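You operate a simulated robot arm through the tools that you are given. There is no shell and no other tool.

You are at the controls of a simulated two-armed robot. One attempt, no reset.

TASK
Open the carton's plain flap, drop the foam block in, then shut and clamp it again. Where these are worked on the way, their far stop is far enough and under half their travel is too little: plain flap.

Only the result counts: the job must be done as asked and must still hold three seconds after the hand-in. Knocking over, shifting, dropping, spilling or breaking anything else fails it.

THE ROBOT
Two 7-joint arms with fingered hands on one trunk that stands fixed in place. Base frame: the origin is at the foot of the trunk, x ahead of it, y to its left, z up. Units: m, degrees, N and s.
The left shoulder is at [0.2, 0.135, 0.97], the right one opposite. Payload 4 kg a hand.
The tool frame of a hand sits at the grasp point between the pads (the TCP): z along the fingers, y along the line on which they close. The tips reach 0.025 m beyond it. Largest opening 0.088 m; the body of the gripper starts 0.029 m behind the TCP. The gripper is a hand of 4 fingers: y runs from the thumb to the fingers, the wrist lies at [-0.013, -0.106, -0.174] in the tool frame, and closing takes about 1.5 s.
Orientation is that of the tool frame in the base frame, as a unit quaternion [x, y, z, w]. With the fingers straight down and the wrist toward the robot, the tool's x, y and z point along [0, 1, 0], [1, 0, 0] and [0, 0, -1] of the base frame.

THE INTERFACE
- The arms move only by the tool nudge_tool. It takes "left_increments", "right_increments" or both (then of equal length, played together; a hand with none holds still); each is a list of rows, each a list of 7 numbers: the closure, from 0 (fully open) to 1 (shut), then the shift along the tool's x, y, z in units of 100 mm (1.0 is 100 mm), then the turn, a rotation vector about the tool's x, y, z in units of 120 degrees (1.0 is 120 degrees). In form: [[fingers, dx, dy, dz, ax, ay, az], ...]. A call has 1 to 20 rows; each row is the pose to reach, as a shift and turn from the pose commanded when the call began, along the tool's axes at that moment. A call with a number of a shift or a turn outside -1 to 1 is refused whole. A row lasts 0.2 s, in which the tool goes at most 0.05 m and 8.6 degrees; a call with a longer step from one row to the next is refused whole, and so is a gripper value outside its range. A pose out of reach is approached as far as the arm can. The call stops where the force on the tool passes 40 N (or 10 N more than at its start, if that is more) or the arm is blocked; 0.2 s more then pass. Each finger travels about 0.153 m/s and halts on what it meets, pressing with about 28 N; the grip force reading is that of the motor and also rises with nothing between the fingers. The clock runs only during rows and for 0.2 s after the last one: add rows that repeat a pose to give the fingers time. It gives the time, the measured TCP pose, the force on the tool (base axes), the opening and the grip force at its end, in the units of the frame above (readings bear some noise), with the torque about the TCP (base axes, N m) and any sound that the robot's microphone picked up, and new pictures: "views" is both (left out), scene, wrist or none (wrist: the cameras of the hands that moved).
- Cameras (640 x 400 px; columns grow to the right, rows downward): "scene" is now at [0.122, 0.0599, 1.5839]; the picture's right is [0.70, -0.72, 0.00], its down [-0.44, -0.43, -0.79] and it looks along [0.56, 0.55, -0.62] (base axes); focal length 322 px, centre (320, 200). "left" rides on the left gripper at [-0.064, -0.083, -0.098] in its tool frame; the picture's right is [-0.62, -0.37, 0.69], its down [0.71, -0.63, 0.30] and it looks along [0.32, 0.68, 0.65] (tool axes); focal length 265 px, centre (320, 200). "right" rides on the right gripper at [0.064, -0.083, -0.098] in its tool frame; the picture's right is [-0.62, 0.37, -0.69], its down [-0.71, -0.63, 0.30] and it looks along [-0.32, 0.68, 0.65] (tool axes); focal length 265 px, centre (320, 200). There is no depth. A picture from a camera that has moved, and an enlarged one, comes with that camera's place and axes in the base frame and with its lens.
- slide_trunk(by): slides the trunk up (or, below 0, down) by that many m; the arms and the scene camera ride with it, the base frame stays. It gives what a move gives, with no picture.
- preshape(shape, hand): the hand has 4 fingers and takes this shape, open, in about a second: jaw (thumb against the fingers, like two jaws); tri (thumb and two fingers); tip (a fingertip pinch); poke (one finger out to press); point (the index stretched); flat (the hand flat); cup (the hand cupped); fist (a fist). The gripper value then closes the fingers along that shape, each until it touches; the sizes above hold for jaw. It gives what a move gives, with no picture.
- aim_head(pan, tilt): turns the head with the scene camera to pan (to the left, within 97 degrees either way) and tilt (down, from -29 to 69), counted from straight ahead of the robot. It gives what a move gives, and a new picture of the scene camera.
- zoom(camera, box): a new picture of the part [left, top, right, bottom] of that camera's present view, enlarged. The clock stands still meanwhile.
- hand_in(): hands the job in; it is judged then, once.

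Nothing tells you positions but the pictures and the camera data. Unless the task says otherwise, let go and move clear before handing in.

The tools are called as a command line: name --argument value ..., lists and objects as JSON in quotes. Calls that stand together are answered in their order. nudge_tool: Moves the arms, as the interface text tells. Its arguments: {"type":"object","properties":{"left_increments":{"type":"array","items":{"type":"array","items":{"type":"number"}}},"right_increments":{"type":"array","items":{"type":"array","items":{"type":"number"}}},"views":{"type":"string","enum":["both","scene","wrist","none"]}},"required":[]} The other tools are called the same way: slide_trunk (by) slides the trunk up or down; preshape (shape, hand) gives the hand a shape; aim_head (pan, tilt) turns the head that bears the scene camera; zoom (camera, box) takes an enlarged picture of a part of a camera's view; hand_in () hands the job in.

At the start:

```text
clock: 0.0
left_tool_pos: [0.3377, 0.4689, 1.3014]
left_orientation: [0.707, 0.707, 0.0, 0.0]
left_contact_force: [-0.1, -0.3, 0.2]
left_ft_torque: [0.0, 0.0, 0.02]
left_opening: 0.0876
left_grasp_force: 0.0
left_shape: jaw
right_tool_pos: [0.6339, 0.1052, 1.3195]
right_orientation: [0.707, 0.707, 0.0, -0.001]
right_contact_force: [-1.2, -0.4, -0.6]
right_ft_torque: [0.01, 0.03, 0.0]
right_opening: 0.0877
right_grasp_force: 0.1
right_shape: jaw
trunk travel left (down, up): [-0.575, 0.195]
head pan, tilt: [44.3, 38.2]
```

scene: 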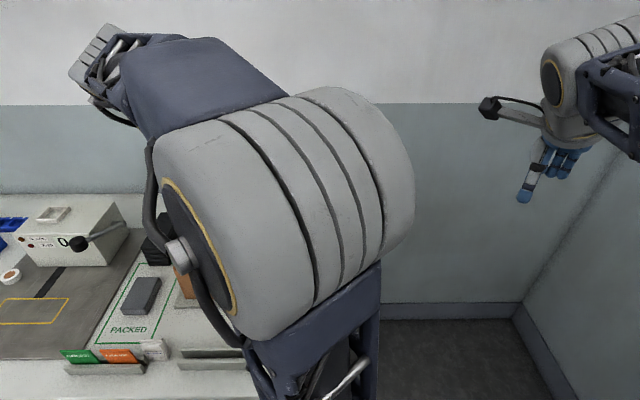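
right: 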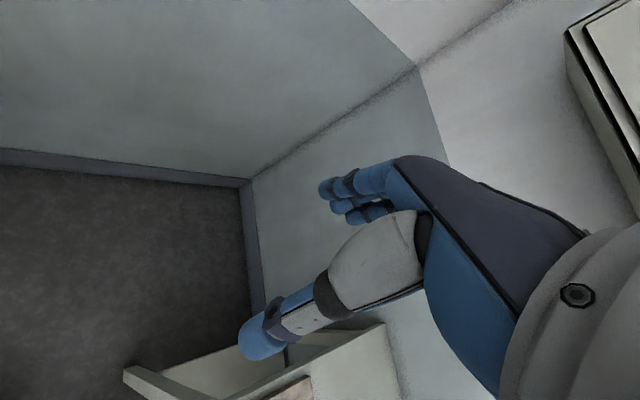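
left: 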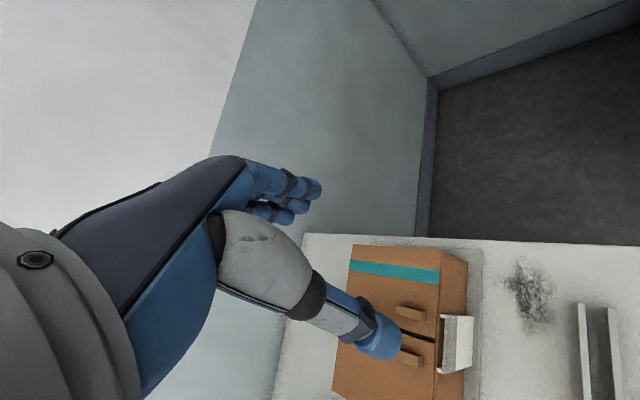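

I see a bench on the left with a carton partly hidden behind the left arm; the left wrist camera shows a brown carton with two flaps, small handles and a white clip. I'll turn the head to see the work area better.

aim_head --pan 70 --tilt 50

zoom --camera "left" --box '[270, 220, 640, 400]'

```text
clock: 0.9
left_tool_pos: [0.3396, 0.469, 1.3]
left_orientation: [0.707, 0.707, 0.0, 0.0]
left_contact_force: [0.2, -0.5, -0.2]
left_ft_torque: [0.02, -0.02, 0.01]
left_opening: 0.0876
left_grasp_force: 0.0
left_shape: jaw
right_tool_pos: [0.6327, 0.1046, 1.3204]
right_orientation: [0.707, 0.707, 0.001, 0.0]
right_contact_force: [0.3, -0.4, 0.5]
right_ft_torque: [0.03, 0.0, 0.0]
right_opening: 0.0875
right_grasp_force: 0.1
right_shape: jaw
trunk travel left (down, up): [-0.575, 0.195]
head pan, tilt: [70.0, 50.0]
camera scene: at [0.0867, 0.0721, 1.5671], right [0.94, -0.34, 0.0], down [-0.26, -0.72, -0.64], along [0.22, 0.6, -0.77], focal length 322 px, centre (320, 200)
```

scene: 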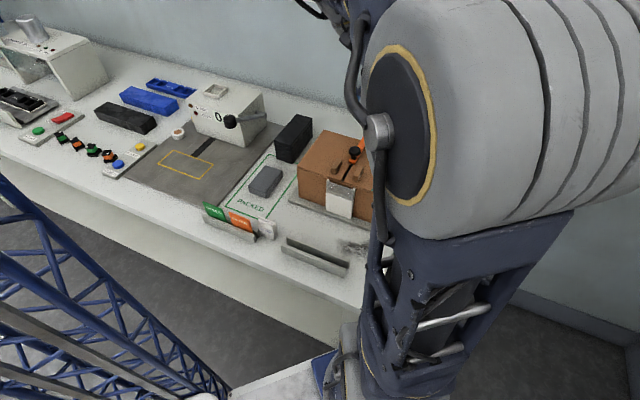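

```text
1.73 times, centred on (455, 310) of left
camera zoom: at [0.2554, 0.4045, 1.3975], right [-0.37, -0.62, -0.69], down [-0.63, 0.71, -0.3], along [0.68, 0.32, -0.65], focal length 459 px, centre (86, 10)
```

zoom: 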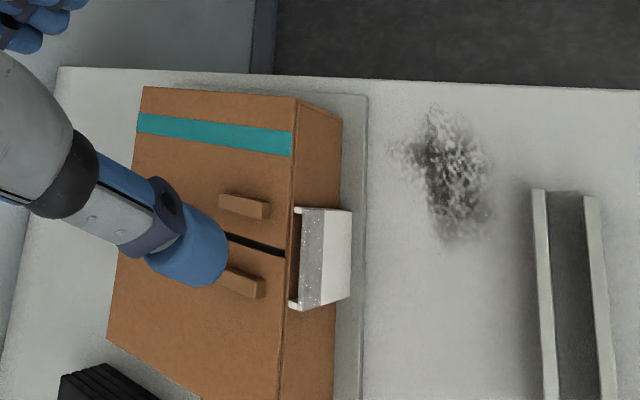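

The work surface is to the robot's left (along +y). I'll enlarge the carton region to tell the items apart.

zoom --camera "scene" --box '[180, 70, 400, 280]'

zoom --camera "scene" --box '[0, 0, 300, 220]'

zoom --camera "right" --box '[100, 300, 440, 400]'

```text
1.90 times, centred on (290, 175) of scene
camera zoom: at [0.0867, 0.0721, 1.5671], right [0.94, -0.34, 0.0], down [-0.26, -0.72, -0.64], along [0.22, 0.6, -0.77], focal length 614 px, centre (377, 248)
```

zoom: 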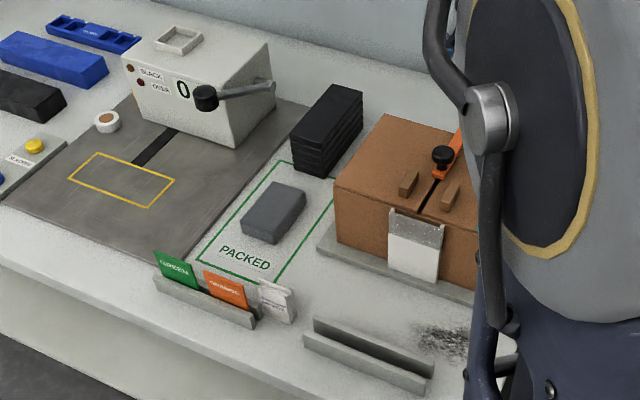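

```text
1.82 times, centred on (150, 110) of scene
camera zoom: at [0.0867, 0.0721, 1.5671], right [0.94, -0.34, 0.0], down [-0.26, -0.72, -0.64], along [0.22, 0.6, -0.77], focal length 586 px, centre (629, 364)
```

zoom: 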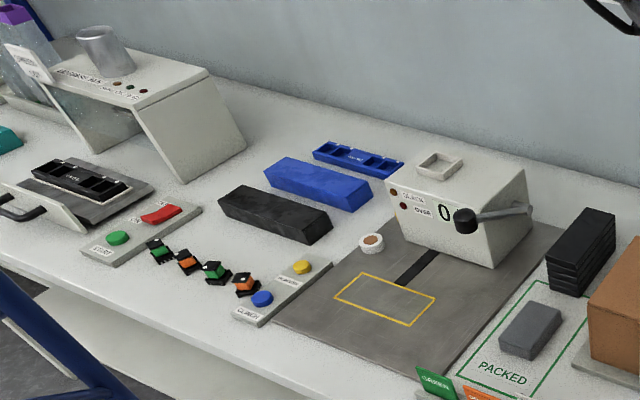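

```text
1.88 times, centred on (270, 350) of right
camera zoom: at [0.5499, 0.1701, 1.4172], right [0.37, -0.62, 0.69], down [-0.63, -0.71, -0.3], along [0.68, -0.32, -0.65], focal length 500 px, centre (414, -82)
```

zoom: 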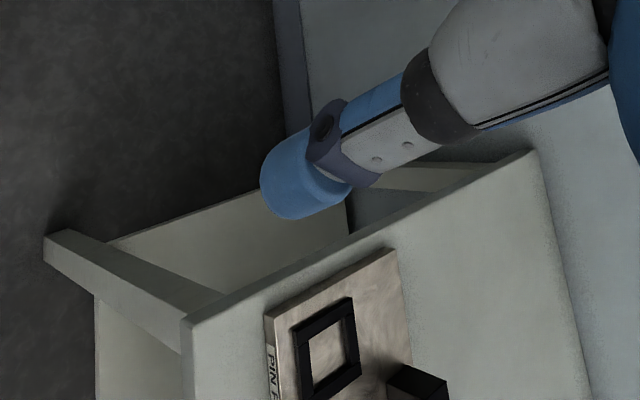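

The bench is turned about 45° to the left, with the carton near (0.33, 0.60), top at z≈0.99, plain flap on its left side, teal-striped flap on its right, a white clip in front and an orange clamp with a black knob behind. I'll move the left arm aside so the head camera sees the carton clearly.

nudge_tool --left_increments '[[0, 0, 0.48, 0, 0, 0, 0], [0, 0, 0.96, 0, 0, 0, 0]]' --views "none"

nudge_tool --left_increments '[[0, 0, 0.48, 0, 0, 0, 0], [0, 0, 0.96, 0, 0, 0, 0]]' --views "both"

```text
clock: 1.5
left_tool_pos: [0.4326, 0.4683, 1.3007]
left_orientation: [0.707, 0.708, 0.0, 0.0]
left_contact_force: [-0.1, -0.1, -0.3]
left_ft_torque: [-0.01, 0.04, 0.02]
left_opening: 0.0878
left_grasp_force: 0.2
left_shape: jaw
right_tool_pos: [0.6324, 0.1063, 1.3193]
right_orientation: [0.707, 0.707, 0.001, 0.0]
right_contact_force: [0.1, -0.2, 0.3]
right_ft_torque: [0.01, -0.01, 0.0]
right_opening: 0.0874
right_grasp_force: 0.1
right_shape: jaw
trunk travel left (down, up): [-0.575, 0.195]
head pan, tilt: [70.0, 50.0]
```

```text
clock: 2.1
left_tool_pos: [0.5335, 0.4672, 1.303]
left_orientation: [0.707, 0.707, -0.001, -0.001]
left_contact_force: [-0.4, -0.1, 0.4]
left_ft_torque: [0.01, -0.03, 0.02]
left_opening: 0.0877
left_grasp_force: 0.1
left_shape: jaw
right_tool_pos: [0.6323, 0.1058, 1.3195]
right_orientation: [0.707, 0.707, 0.0, 0.0]
right_contact_force: [-0.3, 0.2, 1.2]
right_ft_torque: [0.01, 0.0, -0.01]
right_opening: 0.0877
right_grasp_force: 0.0
right_shape: jaw
trunk travel left (down, up): [-0.575, 0.195]
head pan, tilt: [70.0, 50.0]
camera scene: at [0.0862, 0.0721, 1.5671], right [0.94, -0.34, 0.0], down [-0.26, -0.72, -0.64], along [0.22, 0.6, -0.77], focal length 322 px, centre (320, 200)
camera left: at [0.4509, 0.4029, 1.4015], right [-0.37, -0.62, -0.69], down [-0.63, 0.71, -0.3], along [0.68, 0.32, -0.65], focal length 265 px, centre (320, 200)
```

scene: 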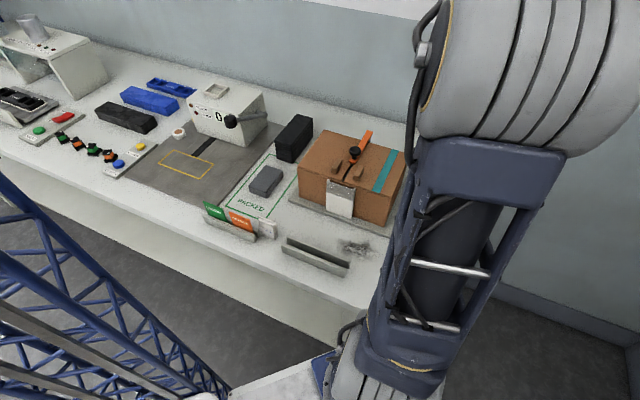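
left: 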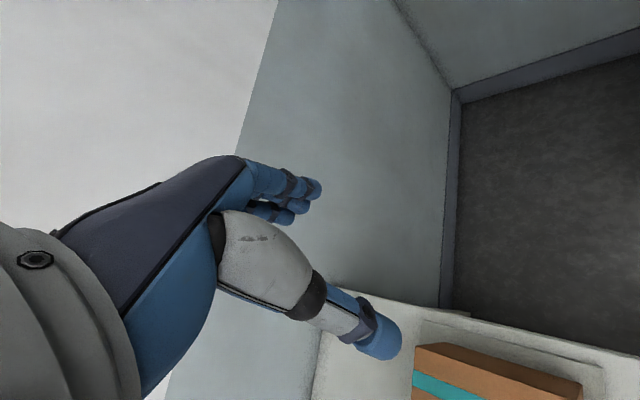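

Now the carton is visible from the head camera. I'll zoom in on it to understand the clip, the orange clamp and the flaps.

zoom --camera "scene" --box '[285, 115, 415, 240]'

zoom --camera "scene" --box '[190, 100, 320, 280]'

```text
3.20 times, centred on (350, 178) of scene
camera zoom: at [0.0862, 0.0721, 1.5671], right [0.94, -0.34, 0.0], down [-0.26, -0.72, -0.64], along [0.22, 0.6, -0.77], focal length 1031 px, centre (224, 272)
```

zoom: 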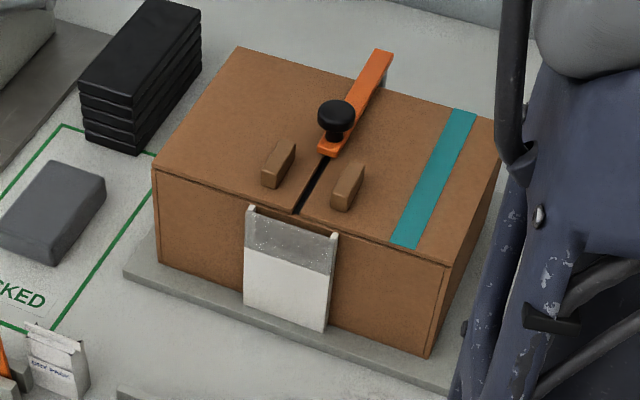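

```text
2.22 times, centred on (255, 190) of scene
camera zoom: at [0.0862, 0.0721, 1.5671], right [0.94, -0.34, 0.0], down [-0.26, -0.72, -0.64], along [0.22, 0.6, -0.77], focal length 716 px, centre (464, 222)
```

zoom: 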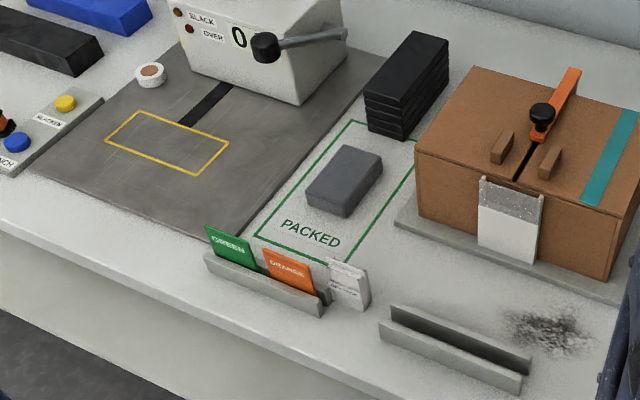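

The carton is about 0.25 × 0.17 × 0.12 m, rotated 45°, with the seam at the middle held by an orange bar with a black knob. The foam is the grey block on the PACKED outline. I'll bring the left wrist camera above the carton for a closer look.

nudge_tool --left_increments '[[0, 0.166, -0.133, 0, 0, 0, -0.0625], [0, 0.333, -0.267, 0, 0, 0, -0.125], [0, 0.5, -0.4, 0, 0, 0, -0.1875], [0, 0.666, -0.533, 0, 0, 0, -0.25], [0, 0.833, -0.667, 0, 0, 0, -0.3125], [0, 1.0, -0.8, 0, 0, 0, -0.375]]' --views "none"

nudge_tool --left_increments '[[0, 0.33, 0.07, 0.1, 0, 0, 0], [0, 0.66, 0.14, 0.2, 0, 0, 0], [0, 1.0, 0.2, 0.3, 0, 0, 0]]' --views "both"

```text
clock: 3.5
left_tool_pos: [0.4489, 0.5679, 1.3004]
left_orientation: [0.382, 0.924, 0.0, 0.0]
left_contact_force: [-0.1, -0.6, 0.6]
left_ft_torque: [-0.02, -0.01, -0.03]
left_opening: 0.0876
left_grasp_force: 0.0
left_shape: jaw
right_tool_pos: [0.6342, 0.1059, 1.3185]
right_orientation: [0.708, 0.707, 0.0, 0.0]
right_contact_force: [0.1, -0.2, 0.6]
right_ft_torque: [-0.03, 0.02, 0.0]
right_opening: 0.0877
right_grasp_force: 0.2
right_shape: jaw
trunk travel left (down, up): [-0.575, 0.195]
head pan, tilt: [70.0, 50.0]
```

```text
clock: 4.3
left_tool_pos: [0.3928, 0.6514, 1.2684]
left_orientation: [0.383, 0.924, 0.001, 0.0]
left_contact_force: [-0.5, 0.2, 0.2]
left_ft_torque: [0.0, 0.02, 0.0]
left_opening: 0.0876
left_grasp_force: 0.1
left_shape: jaw
right_tool_pos: [0.6336, 0.1046, 1.3189]
right_orientation: [0.707, 0.708, 0.0, 0.001]
right_contact_force: [0.6, 0.2, 0.1]
right_ft_torque: [0.03, -0.01, 0.04]
right_opening: 0.0876
right_grasp_force: 0.0
right_shape: jaw
trunk travel left (down, up): [-0.575, 0.195]
head pan, tilt: [70.0, 50.0]
camera scene: at [0.0867, 0.0717, 1.5671], right [0.94, -0.34, 0.0], down [-0.26, -0.72, -0.64], along [0.22, 0.6, -0.77], focal length 322 px, centre (320, 200)
camera left: at [0.3791, 0.5469, 1.3669], right [0.18, -0.7, -0.69], down [-0.95, 0.06, -0.3], along [0.25, 0.71, -0.65], focal length 265 px, centre (320, 200)
```

scene: 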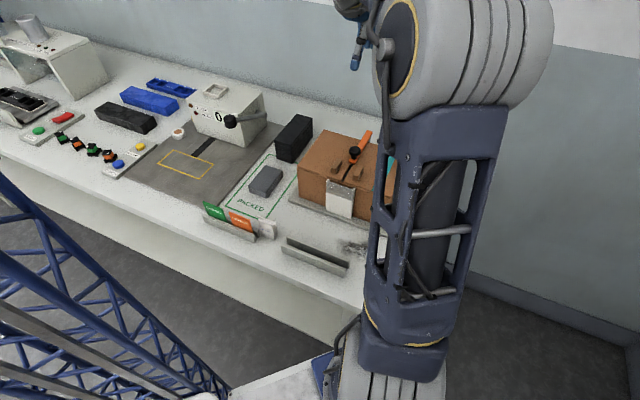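
left: 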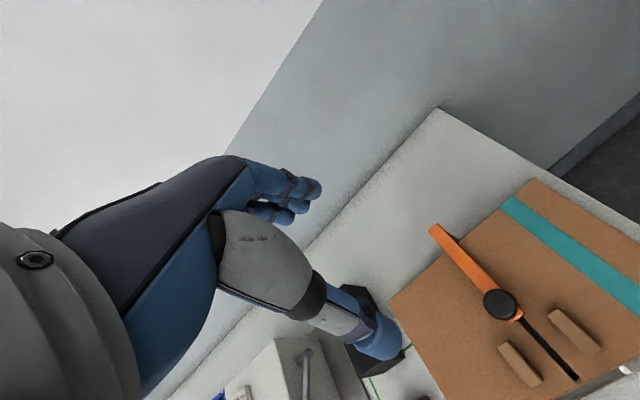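

zoom --camera "left" --box '[400, 180, 640, 400]'

zoom --camera "scene" --box '[320, 120, 390, 190]'

```text
1.82 times, centred on (520, 290) of left
camera zoom: at [0.3791, 0.5469, 1.3669], right [0.18, -0.7, -0.69], down [-0.95, 0.06, -0.3], along [0.25, 0.71, -0.65], focal length 483 px, centre (-44, 36)
```

zoom: 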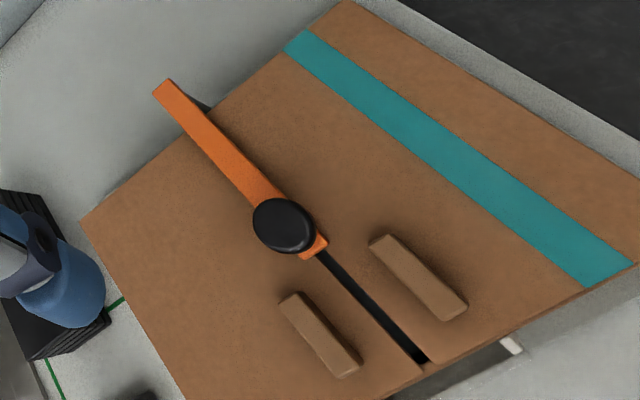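

```text
5.71 times, centred on (355, 155) of scene
camera zoom: at [0.0867, 0.0717, 1.5671], right [0.94, -0.34, 0.0], down [-0.26, -0.72, -0.64], along [0.22, 0.6, -0.77], focal length 1841 px, centre (120, 457)
```

zoom: 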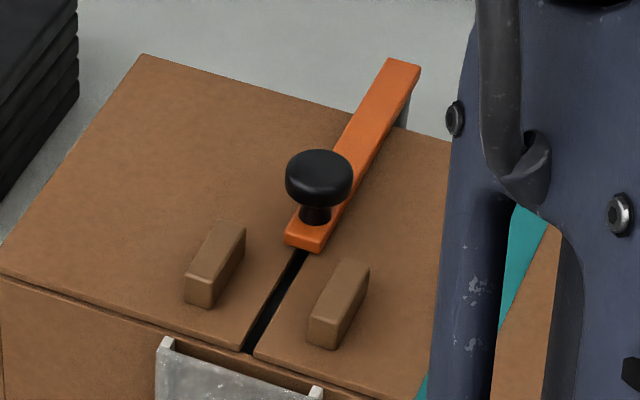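

The bar is hinged at the carton's rear and lies over the seam; its knob top is around (0.381, 0.620, 1.023). I'll turn the left hand so its jaws close across the bar and come above the knob.

nudge_tool --left_increments '[[0, -0.012, -0.028, 0.06, 0, 0, -0.068], [0, -0.024, -0.055, 0.12, 0, 0, -0.136], [0, -0.036, -0.083, 0.18, 0, 0, -0.204], [0, -0.049, -0.11, 0.25, 0, 0, -0.273], [0, -0.061, -0.138, 0.31, 0, 0, -0.341], [0, -0.073, -0.166, 0.37, 0, 0, -0.409], [0, -0.085, -0.193, 0.43, 0, 0, -0.477], [0, -0.097, -0.221, 0.49, 0, 0, -0.545], [0, -0.11, -0.249, 0.55, 0, 0, -0.614], [0, -0.122, -0.276, 0.61, 0, 0, -0.682], [0, -0.134, -0.304, 0.68, 0, 0, -0.75]]' --views "both"

```text
clock: 6.7
left_tool_pos: [0.383, 0.6227, 1.2012]
left_orientation: [-0.383, 0.924, -0.001, -0.001]
left_contact_force: [0.1, 0.2, 0.2]
left_ft_torque: [-0.01, -0.01, -0.02]
left_opening: 0.0876
left_grasp_force: 0.0
left_shape: jaw
right_tool_pos: [0.6321, 0.1045, 1.3195]
right_orientation: [0.708, 0.707, 0.0, 0.0]
right_contact_force: [0.5, -0.8, -0.1]
right_ft_torque: [0.02, 0.02, 0.01]
right_opening: 0.0874
right_grasp_force: 0.1
right_shape: jaw
trunk travel left (down, up): [-0.575, 0.195]
head pan, tilt: [70.0, 50.0]
camera scene: at [0.0865, 0.072, 1.5671], right [0.94, -0.34, 0.0], down [-0.26, -0.72, -0.64], along [0.22, 0.6, -0.77], focal length 322 px, centre (320, 200)
camera left: at [0.4869, 0.6085, 1.2996], right [0.7, 0.18, -0.69], down [-0.06, -0.95, -0.31], along [-0.71, 0.25, -0.65], focal length 265 px, centre (320, 200)
```

scene: 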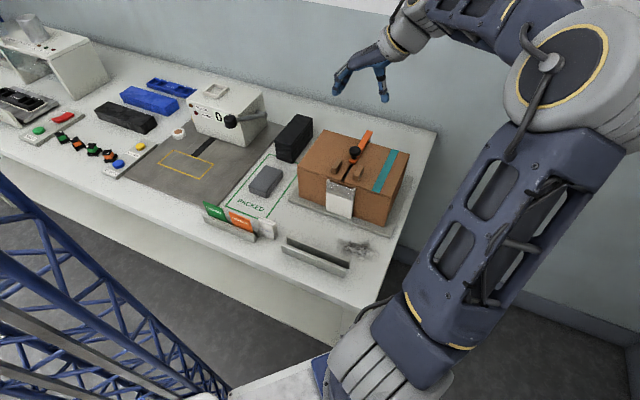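
left: 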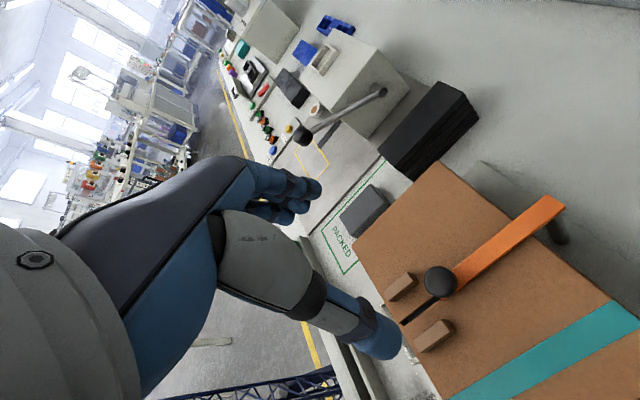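

The view is clear now; the bar's rear end sits on a post behind the carton. I'll zoom in on it to judge how the clamp moves.

zoom --camera "left" --box '[380, 160, 600, 380]'

zoom --camera "scene" --box '[290, 115, 415, 230]'

zoom --camera "scene" --box '[310, 0, 470, 130]'

```text
1.82 times, centred on (490, 270) of left
camera zoom: at [0.4869, 0.6085, 1.2996], right [0.7, 0.18, -0.69], down [-0.06, -0.95, -0.31], along [-0.71, 0.25, -0.65], focal length 483 px, centre (11, 73)
```

zoom: 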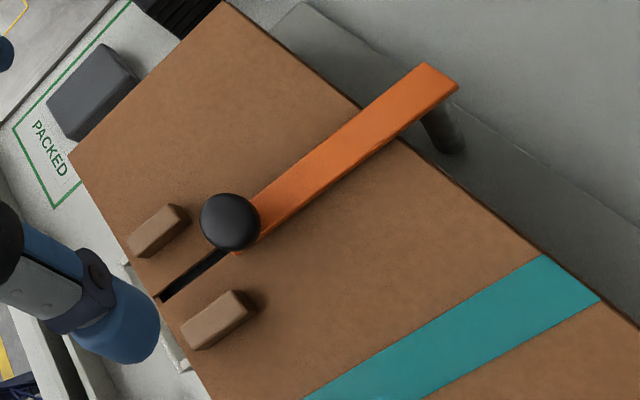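

```text
3.48 times, centred on (352, 172) of scene
camera zoom: at [0.0865, 0.072, 1.5671], right [0.94, -0.34, 0.0], down [-0.26, -0.72, -0.64], along [0.22, 0.6, -0.77], focal length 1121 px, centre (207, 296)
```

zoom: 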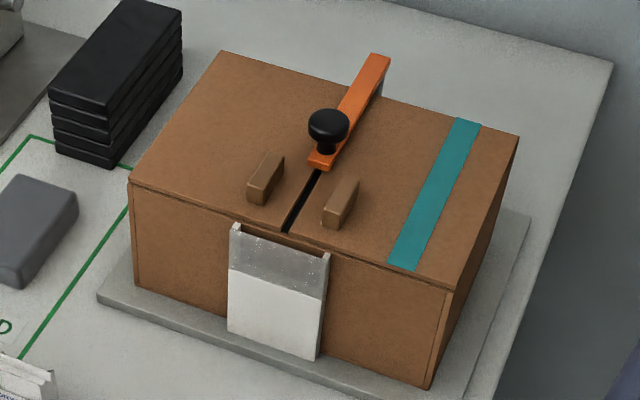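

```text
3.08 times, centred on (390, 65) of scene
camera zoom: at [0.0865, 0.072, 1.5671], right [0.94, -0.34, 0.0], down [-0.26, -0.72, -0.64], along [0.22, 0.6, -0.77], focal length 991 px, centre (105, 615)
```

zoom: 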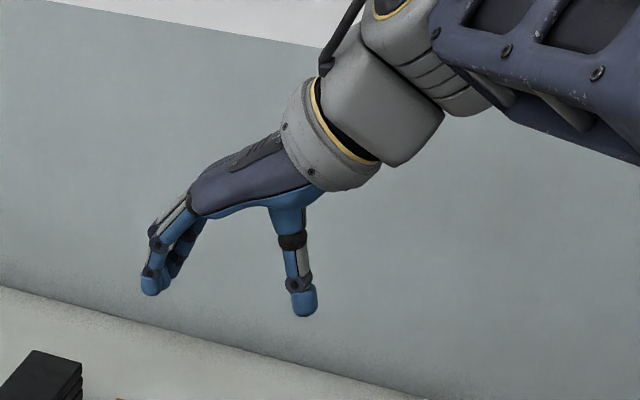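

The bar's rear end rests on a round upright post at about (0.46, 0.70), so it probably swings sideways about that post. I'll lower the open hand straight down over the knob, checking midway.

nudge_tool --left_increments '[[0, 0, 0, 0.4, 0, 0, 0], [0, 0, 0, 0.8, 0, 0, 0], [0, 0, 0, 1.0, 0, 0, 0], [0, 0, 0, 1.0, 0, 0, 0]]' --views "both"

```text
clock: 7.7
left_tool_pos: [0.3803, 0.6206, 1.0989]
left_orientation: [-0.382, 0.924, 0.0, 0.001]
left_contact_force: [0.0, -0.3, 0.6]
left_ft_torque: [0.0, 0.03, 0.02]
left_opening: 0.0878
left_grasp_force: 0.0
left_shape: jaw
right_tool_pos: [0.6338, 0.1054, 1.3194]
right_orientation: [0.707, 0.707, 0.0, 0.001]
right_contact_force: [-0.5, 0.4, 0.4]
right_ft_torque: [-0.02, 0.0, 0.01]
right_opening: 0.0874
right_grasp_force: 0.1
right_shape: jaw
trunk travel left (down, up): [-0.575, 0.195]
head pan, tilt: [70.0, 50.0]
camera scene: at [0.0866, 0.0721, 1.5671], right [0.94, -0.34, 0.0], down [-0.26, -0.72, -0.64], along [0.22, 0.6, -0.77], focal length 322 px, centre (320, 200)
camera left: at [0.4861, 0.6072, 1.1979], right [0.7, 0.18, -0.69], down [-0.06, -0.95, -0.3], along [-0.71, 0.25, -0.65], focal length 265 px, centre (320, 200)
```

scene: 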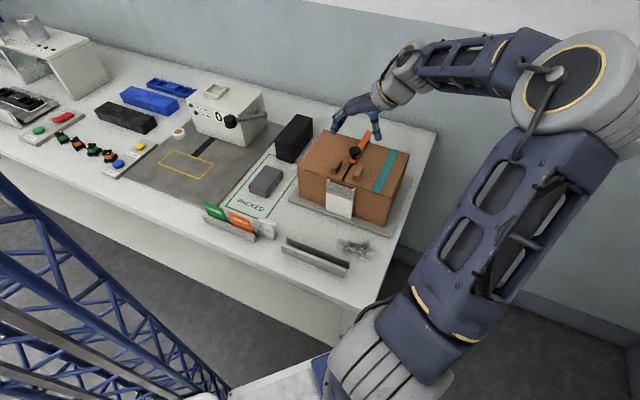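
left: 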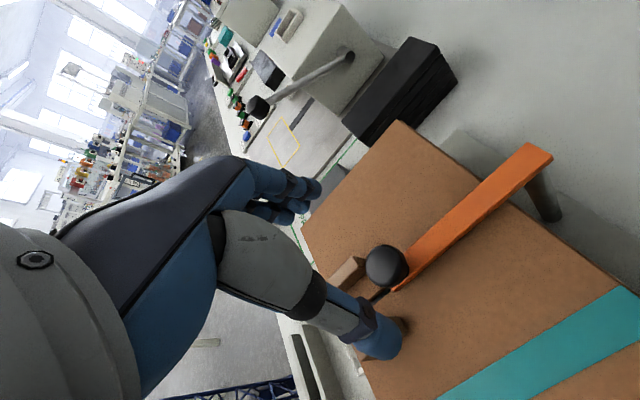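

The knob is directly under the TCP. I'll lower the last 0.078 m gently and then close on it.

nudge_tool --left_increments '[[0, 0, 0, 0.25, 0, 0, 0], [0, 0, 0, 0.5, 0, 0, 0], [0, 0, 0, 0.68, 0, 0, 0], [0, 0, 0, 0.78, 0, 0, 0], [0, 0, 0, 0.78, 0, 0, 0]]' --views "both"

```text
clock: 8.9
left_tool_pos: [0.3791, 0.6207, 1.0226]
left_orientation: [-0.383, 0.924, 0.0, 0.0]
left_contact_force: [-0.6, -0.1, 0.0]
left_ft_torque: [0.02, 0.01, 0.02]
left_opening: 0.0877
left_grasp_force: 0.1
left_shape: jaw
right_tool_pos: [0.6335, 0.1053, 1.3194]
right_orientation: [0.707, 0.707, 0.0, 0.0]
right_contact_force: [0.0, -0.3, -0.5]
right_ft_torque: [0.01, 0.02, 0.03]
right_opening: 0.0875
right_grasp_force: 0.1
right_shape: jaw
trunk travel left (down, up): [-0.575, 0.195]
head pan, tilt: [70.0, 50.0]
camera scene: at [0.0867, 0.0721, 1.5671], right [0.94, -0.34, 0.0], down [-0.26, -0.72, -0.64], along [0.22, 0.6, -0.77], focal length 322 px, centre (320, 200)
camera left: at [0.4856, 0.6074, 1.1209], right [0.7, 0.18, -0.69], down [-0.06, -0.95, -0.3], along [-0.71, 0.25, -0.65], focal length 265 px, centre (320, 200)
```

scene: 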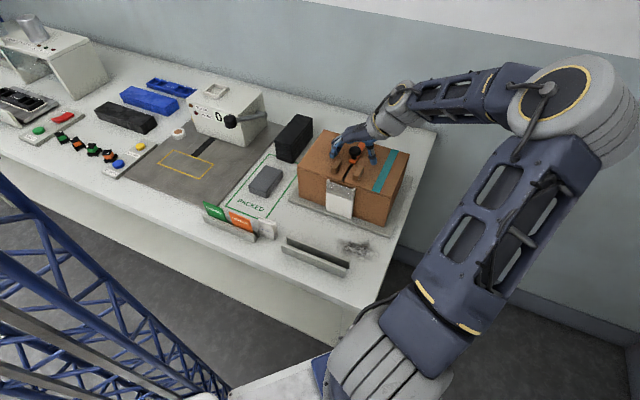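
left: 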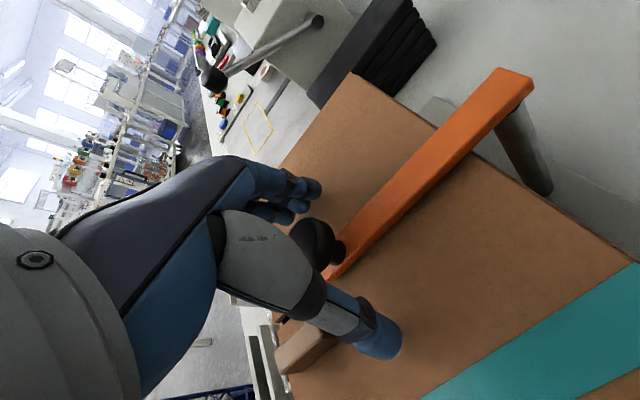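

zoom --camera "scene" --box '[310, 115, 400, 195]'

zoom --camera "left" --box '[220, 140, 440, 380]'

```text
5.00 times, centred on (355, 155) of scene
camera zoom: at [0.0867, 0.0721, 1.5671], right [0.94, -0.34, 0.0], down [-0.26, -0.72, -0.64], along [0.22, 0.6, -0.77], focal length 1611 px, centre (145, 425)
```

zoom: 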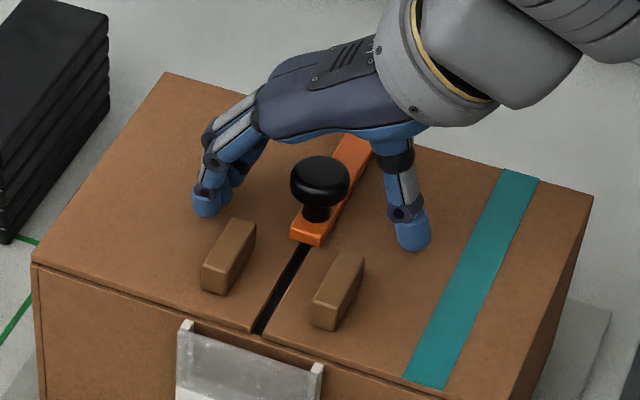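

```text
1.67 times, centred on (330, 260) of left
camera zoom: at [0.4856, 0.6074, 1.1209], right [0.7, 0.18, -0.69], down [-0.06, -0.95, -0.3], along [-0.71, 0.25, -0.65], focal length 442 px, centre (303, 100)
```

zoom: 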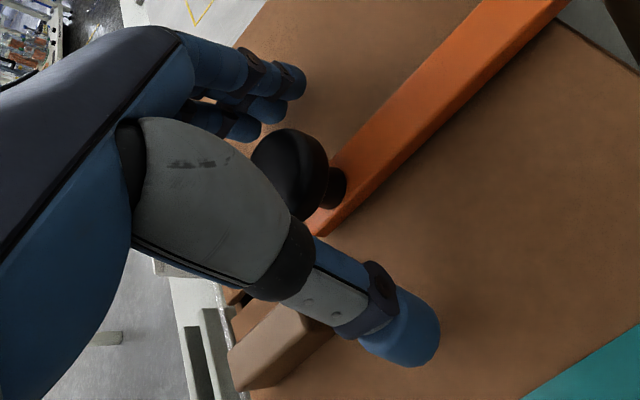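

The front finger sits close behind the plain flap's handle, so I'll shift the hand 10 mm toward the rear and close partly to cage the knob.

nudge_tool --left_increments '[[0, -0.05, 0, 0, 0, 0, 0], [0, -0.1, 0, 0, 0, 0, 0], [0.15, -0.1, 0, 0, 0, 0, 0], [0.3, -0.1, 0, 0, 0, 0, 0], [0.4, -0.1, 0, 0, 0, 0, 0], [0.4, -0.1, 0, 0, 0, 0, 0], [0.4, -0.1, 0, 0, 0, 0, 0]]' --views "wrist"

zoom --camera "scene" --box '[310, 115, 400, 195]'

```text
clock: 10.5
left_tool_pos: [0.388, 0.629, 1.0226]
left_orientation: [-0.384, 0.924, -0.001, 0.0]
left_contact_force: [0.3, -0.1, 0.6]
left_ft_torque: [0.02, 0.0, 0.0]
left_opening: 0.0534
left_grasp_force: 0.1
left_shape: jaw
right_tool_pos: [0.633, 0.1061, 1.3188]
right_orientation: [0.707, 0.707, 0.0, 0.001]
right_contact_force: [0.9, 1.5, -0.2]
right_ft_torque: [-0.03, 0.03, 0.0]
right_opening: 0.0877
right_grasp_force: 0.1
right_shape: jaw
trunk travel left (down, up): [-0.575, 0.195]
head pan, tilt: [70.0, 50.0]
camera left: at [0.4931, 0.6155, 1.1208], right [0.7, 0.18, -0.69], down [-0.06, -0.95, -0.3], along [-0.71, 0.25, -0.65], focal length 265 px, centre (320, 200)
```

left: 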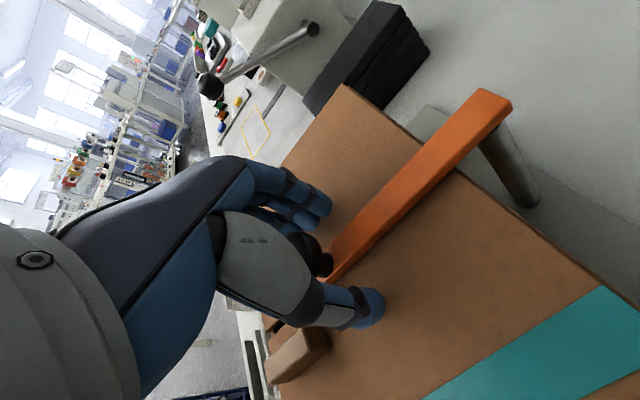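

```text
5.00 times, centred on (355, 155) of scene
camera zoom: at [0.0867, 0.0721, 1.5671], right [0.94, -0.34, 0.0], down [-0.26, -0.72, -0.64], along [0.22, 0.6, -0.77], focal length 1611 px, centre (145, 425)
```

zoom: 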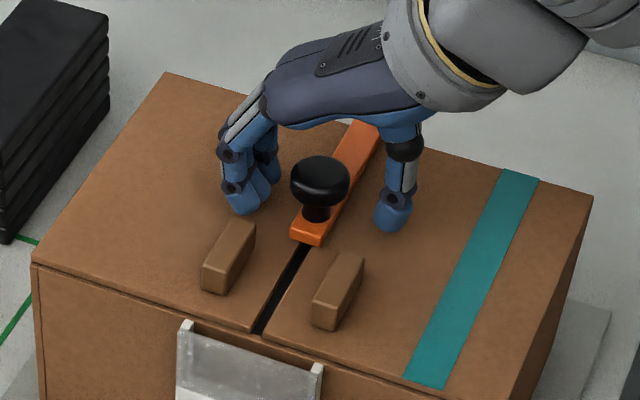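

nudge_tool --left_increments '[[0.4, 0, -0.05, 0, 0, 0, 0], [0.4, 0, -0.1, 0, 0, 0, 0], [0.4, 0, -0.15, 0, 0, 0, 0], [0.4, 0, -0.15, 0, 0, 0, 0]]' --views "none"

zoom --camera "scene" --box '[310, 115, 400, 195]'

```text
clock: 11.5
left_tool_pos: [0.3989, 0.619, 1.0238]
left_orientation: [-0.383, 0.924, 0.0, 0.0]
left_contact_force: [-0.1, 0.4, -0.3]
left_ft_torque: [0.02, 0.02, -0.04]
left_opening: 0.0534
left_grasp_force: 0.1
left_shape: jaw
right_tool_pos: [0.6332, 0.1061, 1.3189]
right_orientation: [0.707, 0.707, 0.0, 0.0]
right_contact_force: [-0.2, 0.0, -0.6]
right_ft_torque: [0.0, 0.04, -0.01]
right_opening: 0.0876
right_grasp_force: 0.2
right_shape: jaw
trunk travel left (down, up): [-0.575, 0.195]
head pan, tilt: [70.0, 50.0]
```

```text
5.00 times, centred on (355, 155) of scene
camera zoom: at [0.0867, 0.0721, 1.5671], right [0.94, -0.34, 0.0], down [-0.26, -0.72, -0.64], along [0.22, 0.6, -0.77], focal length 1611 px, centre (145, 425)
```

zoom: 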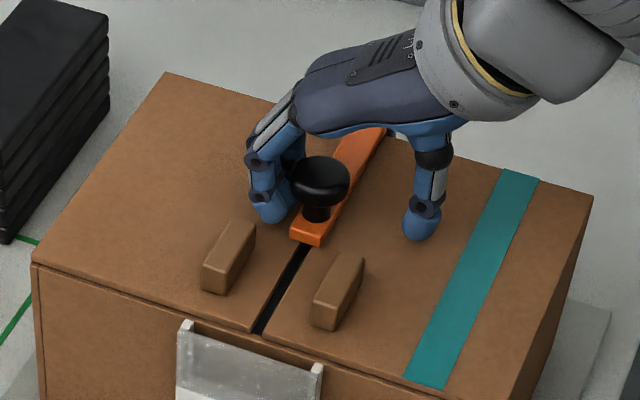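

Fingers are now just beside the knob with no contact yet and the handle is clear. I'll push a little further in the same direction and watch whether the bar swings.

nudge_tool --left_increments '[[0.4, 0, -0.05, 0, 0, 0, 0], [0.4, 0, -0.1, 0, 0, 0, 0], [0.4, 0, -0.15, 0, 0, 0, 0], [0.4, 0, -0.15, 0, 0, 0, 0]]' --views "none"

zoom --camera "scene" --box '[310, 115, 400, 195]'

```text
clock: 12.5
left_tool_pos: [0.4075, 0.6091, 1.0239]
left_orientation: [-0.384, 0.923, 0.0, 0.001]
left_contact_force: [-9.8, 10.0, 2.5]
left_ft_torque: [0.21, 0.29, -0.07]
left_opening: 0.0588
left_grasp_force: 0.0
left_shape: jaw
right_tool_pos: [0.6323, 0.1059, 1.3198]
right_orientation: [0.707, 0.707, 0.0, 0.0]
right_contact_force: [0.4, -0.9, 0.5]
right_ft_torque: [-0.03, -0.01, -0.04]
right_opening: 0.0876
right_grasp_force: 0.0
right_shape: jaw
trunk travel left (down, up): [-0.575, 0.195]
head pan, tilt: [70.0, 50.0]
```

```text
5.00 times, centred on (355, 155) of scene
camera zoom: at [0.0862, 0.0725, 1.5671], right [0.94, -0.34, 0.0], down [-0.26, -0.72, -0.64], along [0.22, 0.6, -0.77], focal length 1611 px, centre (145, 425)
```

zoom: 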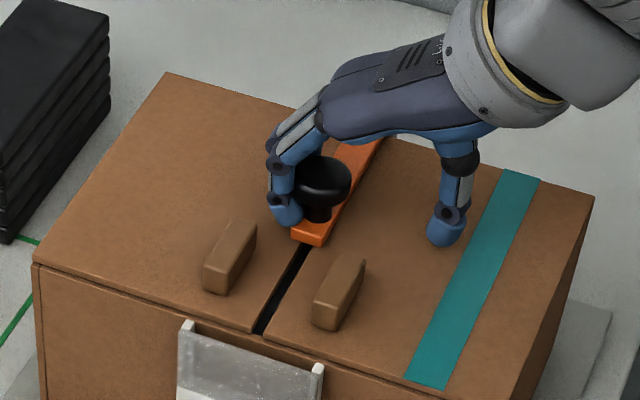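

Pushing sideways with 14 N doesn't swing the bar, so it may be hinged to lift instead. I'll re-centre, grip the knob and try a small lift.

nudge_tool --left_increments '[[0.4, 0, 0.1, 0, 0, 0, 0], [0.4, 0.04, 0.29, 0, 0, 0, 0], [0.5, 0.04, 0.29, 0, 0, 0, 0], [0.6, 0.04, 0.29, 0, 0, 0, 0], [0.7, 0.04, 0.29, 0, 0, 0, 0], [0.7, 0.04, 0.29, 0, 0, 0, 0]]' --views "wrist"

zoom --camera "scene" --box '[310, 115, 400, 195]'

```text
clock: 13.9
left_tool_pos: [0.3859, 0.6252, 1.0223]
left_orientation: [-0.382, 0.924, -0.001, 0.001]
left_contact_force: [-1.2, 0.0, 0.2]
left_ft_torque: [0.0, -0.02, 0.02]
left_opening: 0.0265
left_grasp_force: 0.2
left_shape: jaw
right_tool_pos: [0.6338, 0.106, 1.3196]
right_orientation: [0.707, 0.707, 0.0, 0.0]
right_contact_force: [0.5, 0.2, 1.3]
right_ft_torque: [-0.01, -0.03, 0.03]
right_opening: 0.0875
right_grasp_force: 0.1
right_shape: jaw
trunk travel left (down, up): [-0.575, 0.195]
head pan, tilt: [70.0, 50.0]
camera left: at [0.4917, 0.6113, 1.1219], right [0.7, 0.18, -0.69], down [-0.06, -0.95, -0.3], along [-0.71, 0.25, -0.65], focal length 265 px, centre (320, 200)
```

left: 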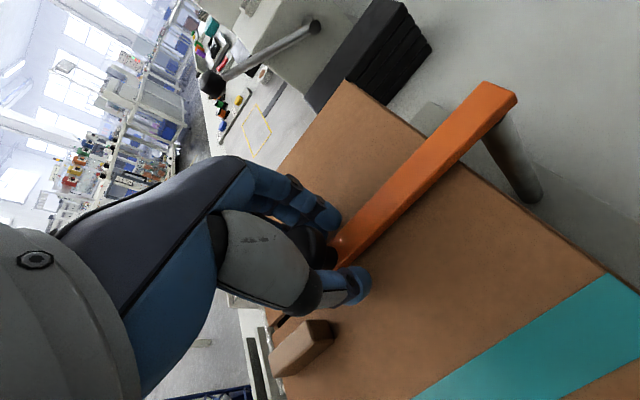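

```text
5.00 times, centred on (355, 155) of scene
camera zoom: at [0.0867, 0.0721, 1.5671], right [0.94, -0.34, 0.0], down [-0.26, -0.72, -0.64], along [0.22, 0.6, -0.77], focal length 1611 px, centre (145, 425)
```

zoom: 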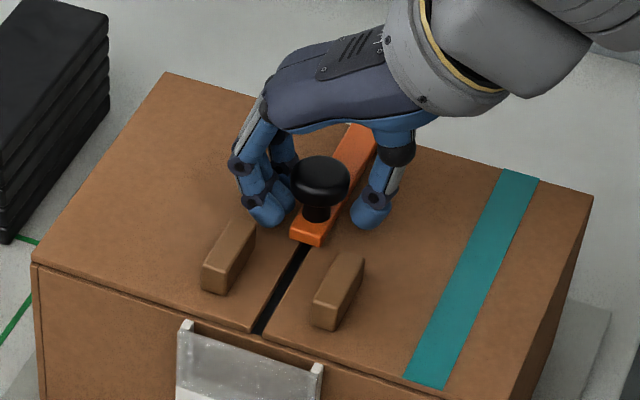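

nudge_tool --left_increments '[[0.8, 0, 0, 0, 0, 0, 0], [0.9, 0, 0, 0, 0, 0, 0], [1.0, 0, 0, 0, 0, 0, 0], [1.0, 0, 0, 0, 0, 0, 0], [1.0, 0, 0, 0, 0, 0, 0]]' --views "wrist"

zoom --camera "scene" --box '[310, 115, 400, 195]'

```text
clock: 15.1
left_tool_pos: [0.3865, 0.6258, 1.0251]
left_orientation: [-0.383, 0.924, 0.002, 0.001]
left_contact_force: [-1.2, 0.8, 22.0]
left_ft_torque: [0.36, 0.25, 0.12]
left_opening: 0.0133
left_grasp_force: 27.7
left_shape: jaw
right_tool_pos: [0.6332, 0.1043, 1.3197]
right_orientation: [0.707, 0.707, 0.0, 0.0]
right_contact_force: [-0.1, -0.3, 0.0]
right_ft_torque: [0.02, -0.01, 0.0]
right_opening: 0.0876
right_grasp_force: 0.2
right_shape: jaw
trunk travel left (down, up): [-0.575, 0.195]
head pan, tilt: [70.0, 50.0]
camera left: at [0.4913, 0.6115, 1.1238], right [0.7, 0.18, -0.69], down [-0.06, -0.95, -0.31], along [-0.71, 0.26, -0.65], focal length 265 px, centre (320, 200)
```

left: 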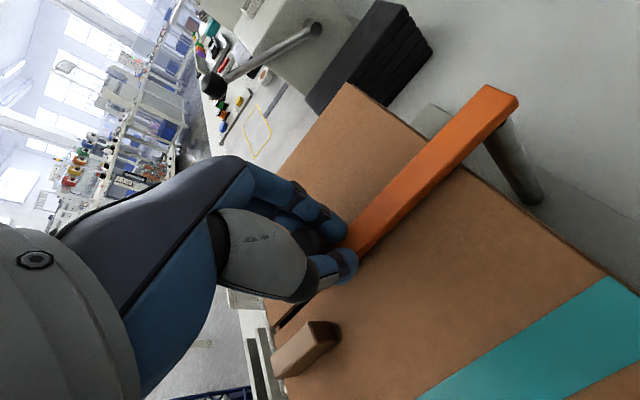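

```text
5.00 times, centred on (355, 155) of scene
camera zoom: at [0.0863, 0.0716, 1.5673], right [0.94, -0.34, 0.0], down [-0.26, -0.72, -0.64], along [0.22, 0.6, -0.77], focal length 1611 px, centre (145, 425)
```

zoom: 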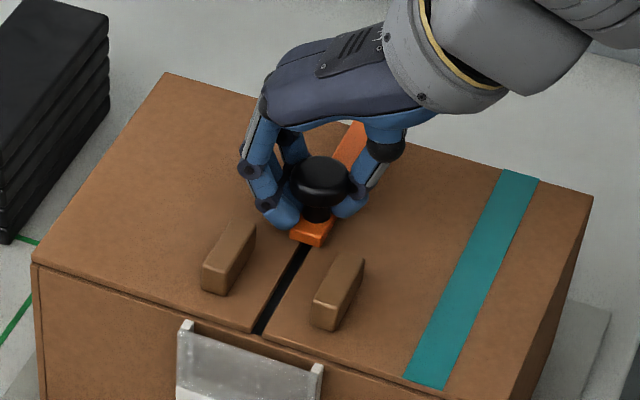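

The fingers now hold the knob's stem under its head. I'll lift by a centimetre and watch whether the bar rises.

nudge_tool --left_increments '[[1.0, 0, 0, -0.03, 0, 0, 0], [1.0, 0, 0, -0.06, 0, 0, 0], [1.0, 0, 0, -0.09, 0, 0, 0], [1.0, 0, 0, -0.12, 0, 0, 0], [1.0, 0, 0, -0.12, 0, 0, 0]]' --views "wrist"

zoom --camera "scene" --box '[310, 115, 400, 195]'

```text
clock: 16.3
left_tool_pos: [0.387, 0.6261, 1.0319]
left_orientation: [-0.383, 0.924, -0.002, -0.001]
left_contact_force: [4.6, 2.1, -34.3]
left_ft_torque: [0.07, -0.28, -0.01]
left_opening: 0.0113
left_grasp_force: 28.0
left_shape: jaw
right_tool_pos: [0.6331, 0.1068, 1.3192]
right_orientation: [0.707, 0.708, 0.001, 0.0]
right_contact_force: [-0.6, 1.2, -1.4]
right_ft_torque: [0.01, -0.04, 0.0]
right_opening: 0.0874
right_grasp_force: 0.0
right_shape: jaw
trunk travel left (down, up): [-0.575, 0.195]
head pan, tilt: [70.0, 50.0]
camera left: at [0.4926, 0.6127, 1.131], right [0.7, 0.17, -0.69], down [-0.06, -0.95, -0.3], along [-0.71, 0.25, -0.65], focal length 265 px, centre (320, 200)
```

left: 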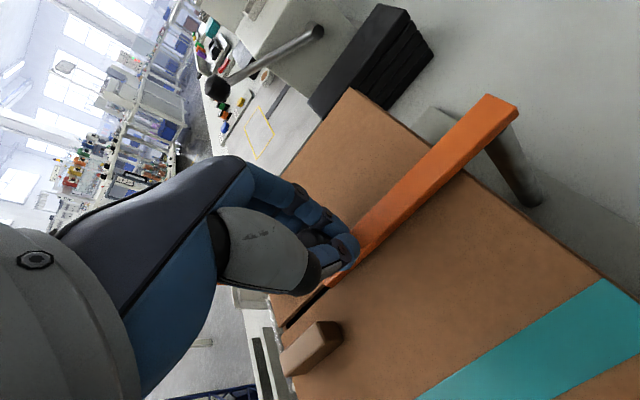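

```text
5.00 times, centred on (355, 155) of scene
camera zoom: at [0.0874, 0.0731, 1.5667], right [0.94, -0.34, 0.0], down [-0.26, -0.72, -0.64], along [0.22, 0.6, -0.77], focal length 1611 px, centre (145, 425)
```

zoom: 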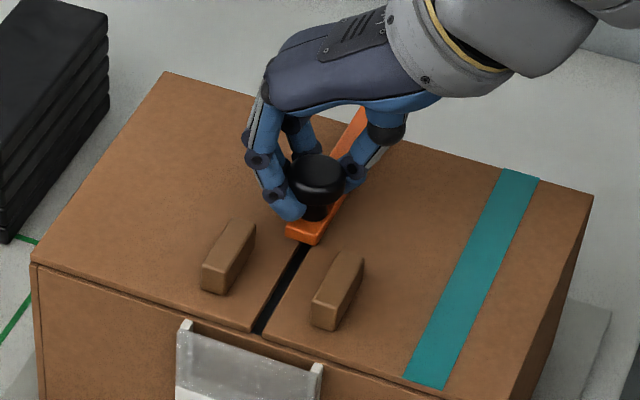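

zoom --camera "scene" --box '[335, 135, 385, 175]'

zoom --camera "left" --box '[260, 80, 540, 340]'

```text
10.00 times, centred on (360, 155) of scene
camera zoom: at [0.0874, 0.0731, 1.5667], right [0.94, -0.34, 0.0], down [-0.26, -0.72, -0.64], along [0.22, 0.6, -0.77], focal length 3222 px, centre (-80, 650)
```

zoom: 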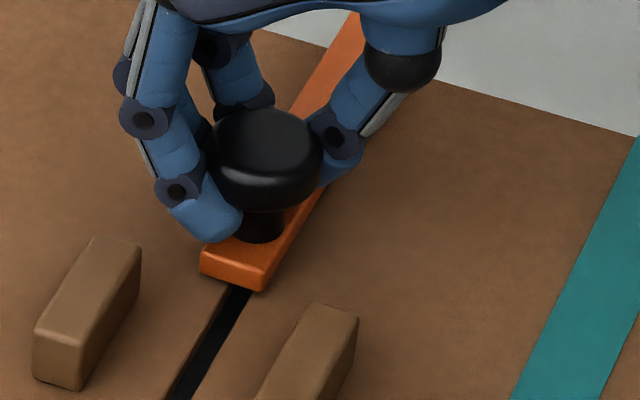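

```text
1.54 times, centred on (400, 210) of left
camera zoom: at [0.4926, 0.6127, 1.131], right [0.7, 0.17, -0.69], down [-0.06, -0.95, -0.3], along [-0.71, 0.25, -0.65], focal length 408 px, centre (197, 185)
```

zoom: 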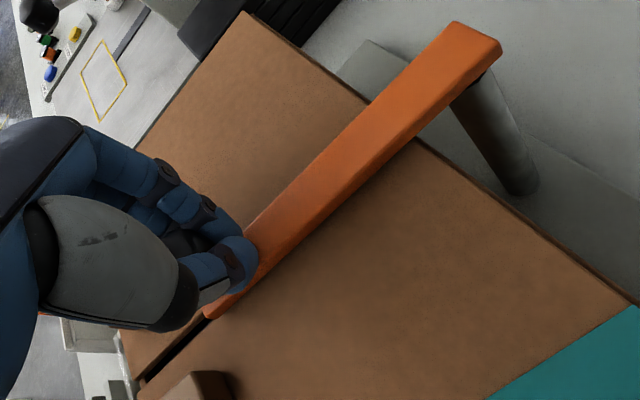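

The bar sits on a round vertical post, which again suggests a swing, and a 34 N lift gave essentially nothing. I'll relax the lift and try swinging it toward the teal side while gripping the stem.

nudge_tool --left_increments '[[1.0, 0, 0, 0.03, 0, 0, 0], [1.0, 0, 0, 0.06, 0, 0, 0], [1.0, 0, 0, 0.08, 0, 0, 0], [1.0, 0, 0, 0.08, 0, 0, 0]]' --views "none"

zoom --camera "scene" --box '[335, 135, 385, 175]'

```text
clock: 17.3
left_tool_pos: [0.3864, 0.6265, 1.03]
left_orientation: [-0.381, 0.924, 0.002, 0.001]
left_contact_force: [7.4, 4.8, 8.8]
left_ft_torque: [0.14, 0.14, -0.08]
left_opening: 0.0124
left_grasp_force: 28.3
left_shape: jaw
right_tool_pos: [0.6336, 0.1048, 1.3202]
right_orientation: [0.707, 0.707, 0.0, 0.0]
right_contact_force: [-0.8, -0.1, 0.3]
right_ft_torque: [0.0, 0.0, 0.01]
right_opening: 0.0875
right_grasp_force: 0.1
right_shape: jaw
trunk travel left (down, up): [-0.575, 0.195]
head pan, tilt: [70.0, 50.0]
```

```text
10.00 times, centred on (360, 155) of scene
camera zoom: at [0.0868, 0.0721, 1.5673], right [0.94, -0.34, 0.0], down [-0.26, -0.72, -0.64], along [0.22, 0.6, -0.77], focal length 3222 px, centre (-80, 650)
```

zoom: 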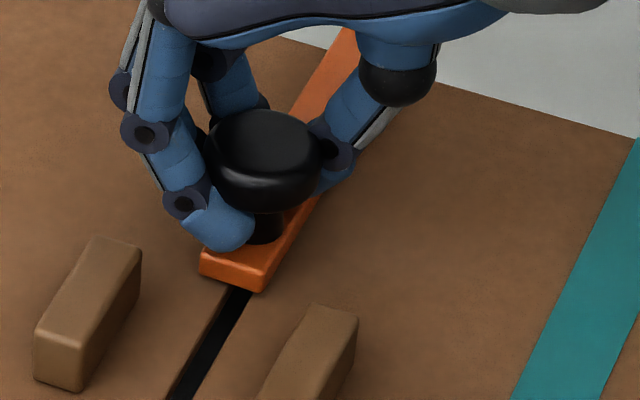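

nudge_tool --left_increments '[[1.0, 0, -0.04, 0, 0, 0, 0], [1.0, 0, -0.08, 0, 0, 0, 0], [1.0, 0, -0.12, 0, 0, 0, 0], [1.0, 0, -0.16, 0, 0, 0, 0], [1.0, 0, -0.2, 0, 0, 0, 0]]' --views "none"

zoom --camera "scene" --box '[335, 135, 385, 175]'

```text
clock: 18.4
left_tool_pos: [0.3933, 0.6192, 1.031]
left_orientation: [-0.384, 0.923, 0.007, 0.0]
left_contact_force: [-9.8, 19.7, -3.5]
left_ft_torque: [0.3, 0.31, -0.26]
left_opening: 0.013
left_grasp_force: 27.5
left_shape: jaw
right_tool_pos: [0.6321, 0.1055, 1.3188]
right_orientation: [0.707, 0.707, 0.0, 0.0]
right_contact_force: [0.1, 0.6, -0.4]
right_ft_torque: [0.01, 0.02, 0.03]
right_opening: 0.0874
right_grasp_force: 0.0
right_shape: jaw
trunk travel left (down, up): [-0.575, 0.195]
head pan, tilt: [70.0, 50.0]
stopped in row 5 (left hand): the force on the tool passed its limit at 41 N (the readings are from after the stop); the commanded pose is now the measured one
```

```text
10.00 times, centred on (360, 155) of scene
camera zoom: at [0.0862, 0.0729, 1.5666], right [0.94, -0.34, 0.0], down [-0.26, -0.72, -0.64], along [0.22, 0.6, -0.77], focal length 3222 px, centre (-80, 650)
```

zoom: 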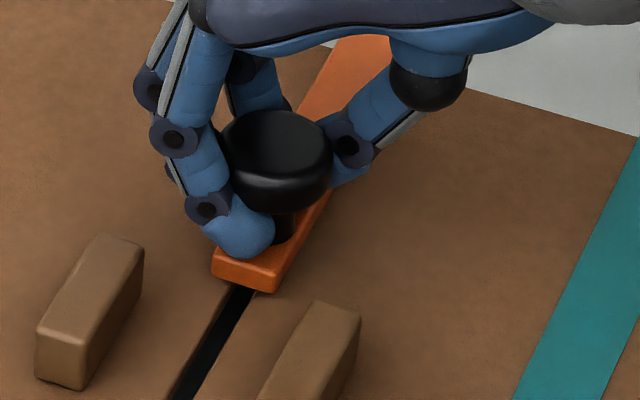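

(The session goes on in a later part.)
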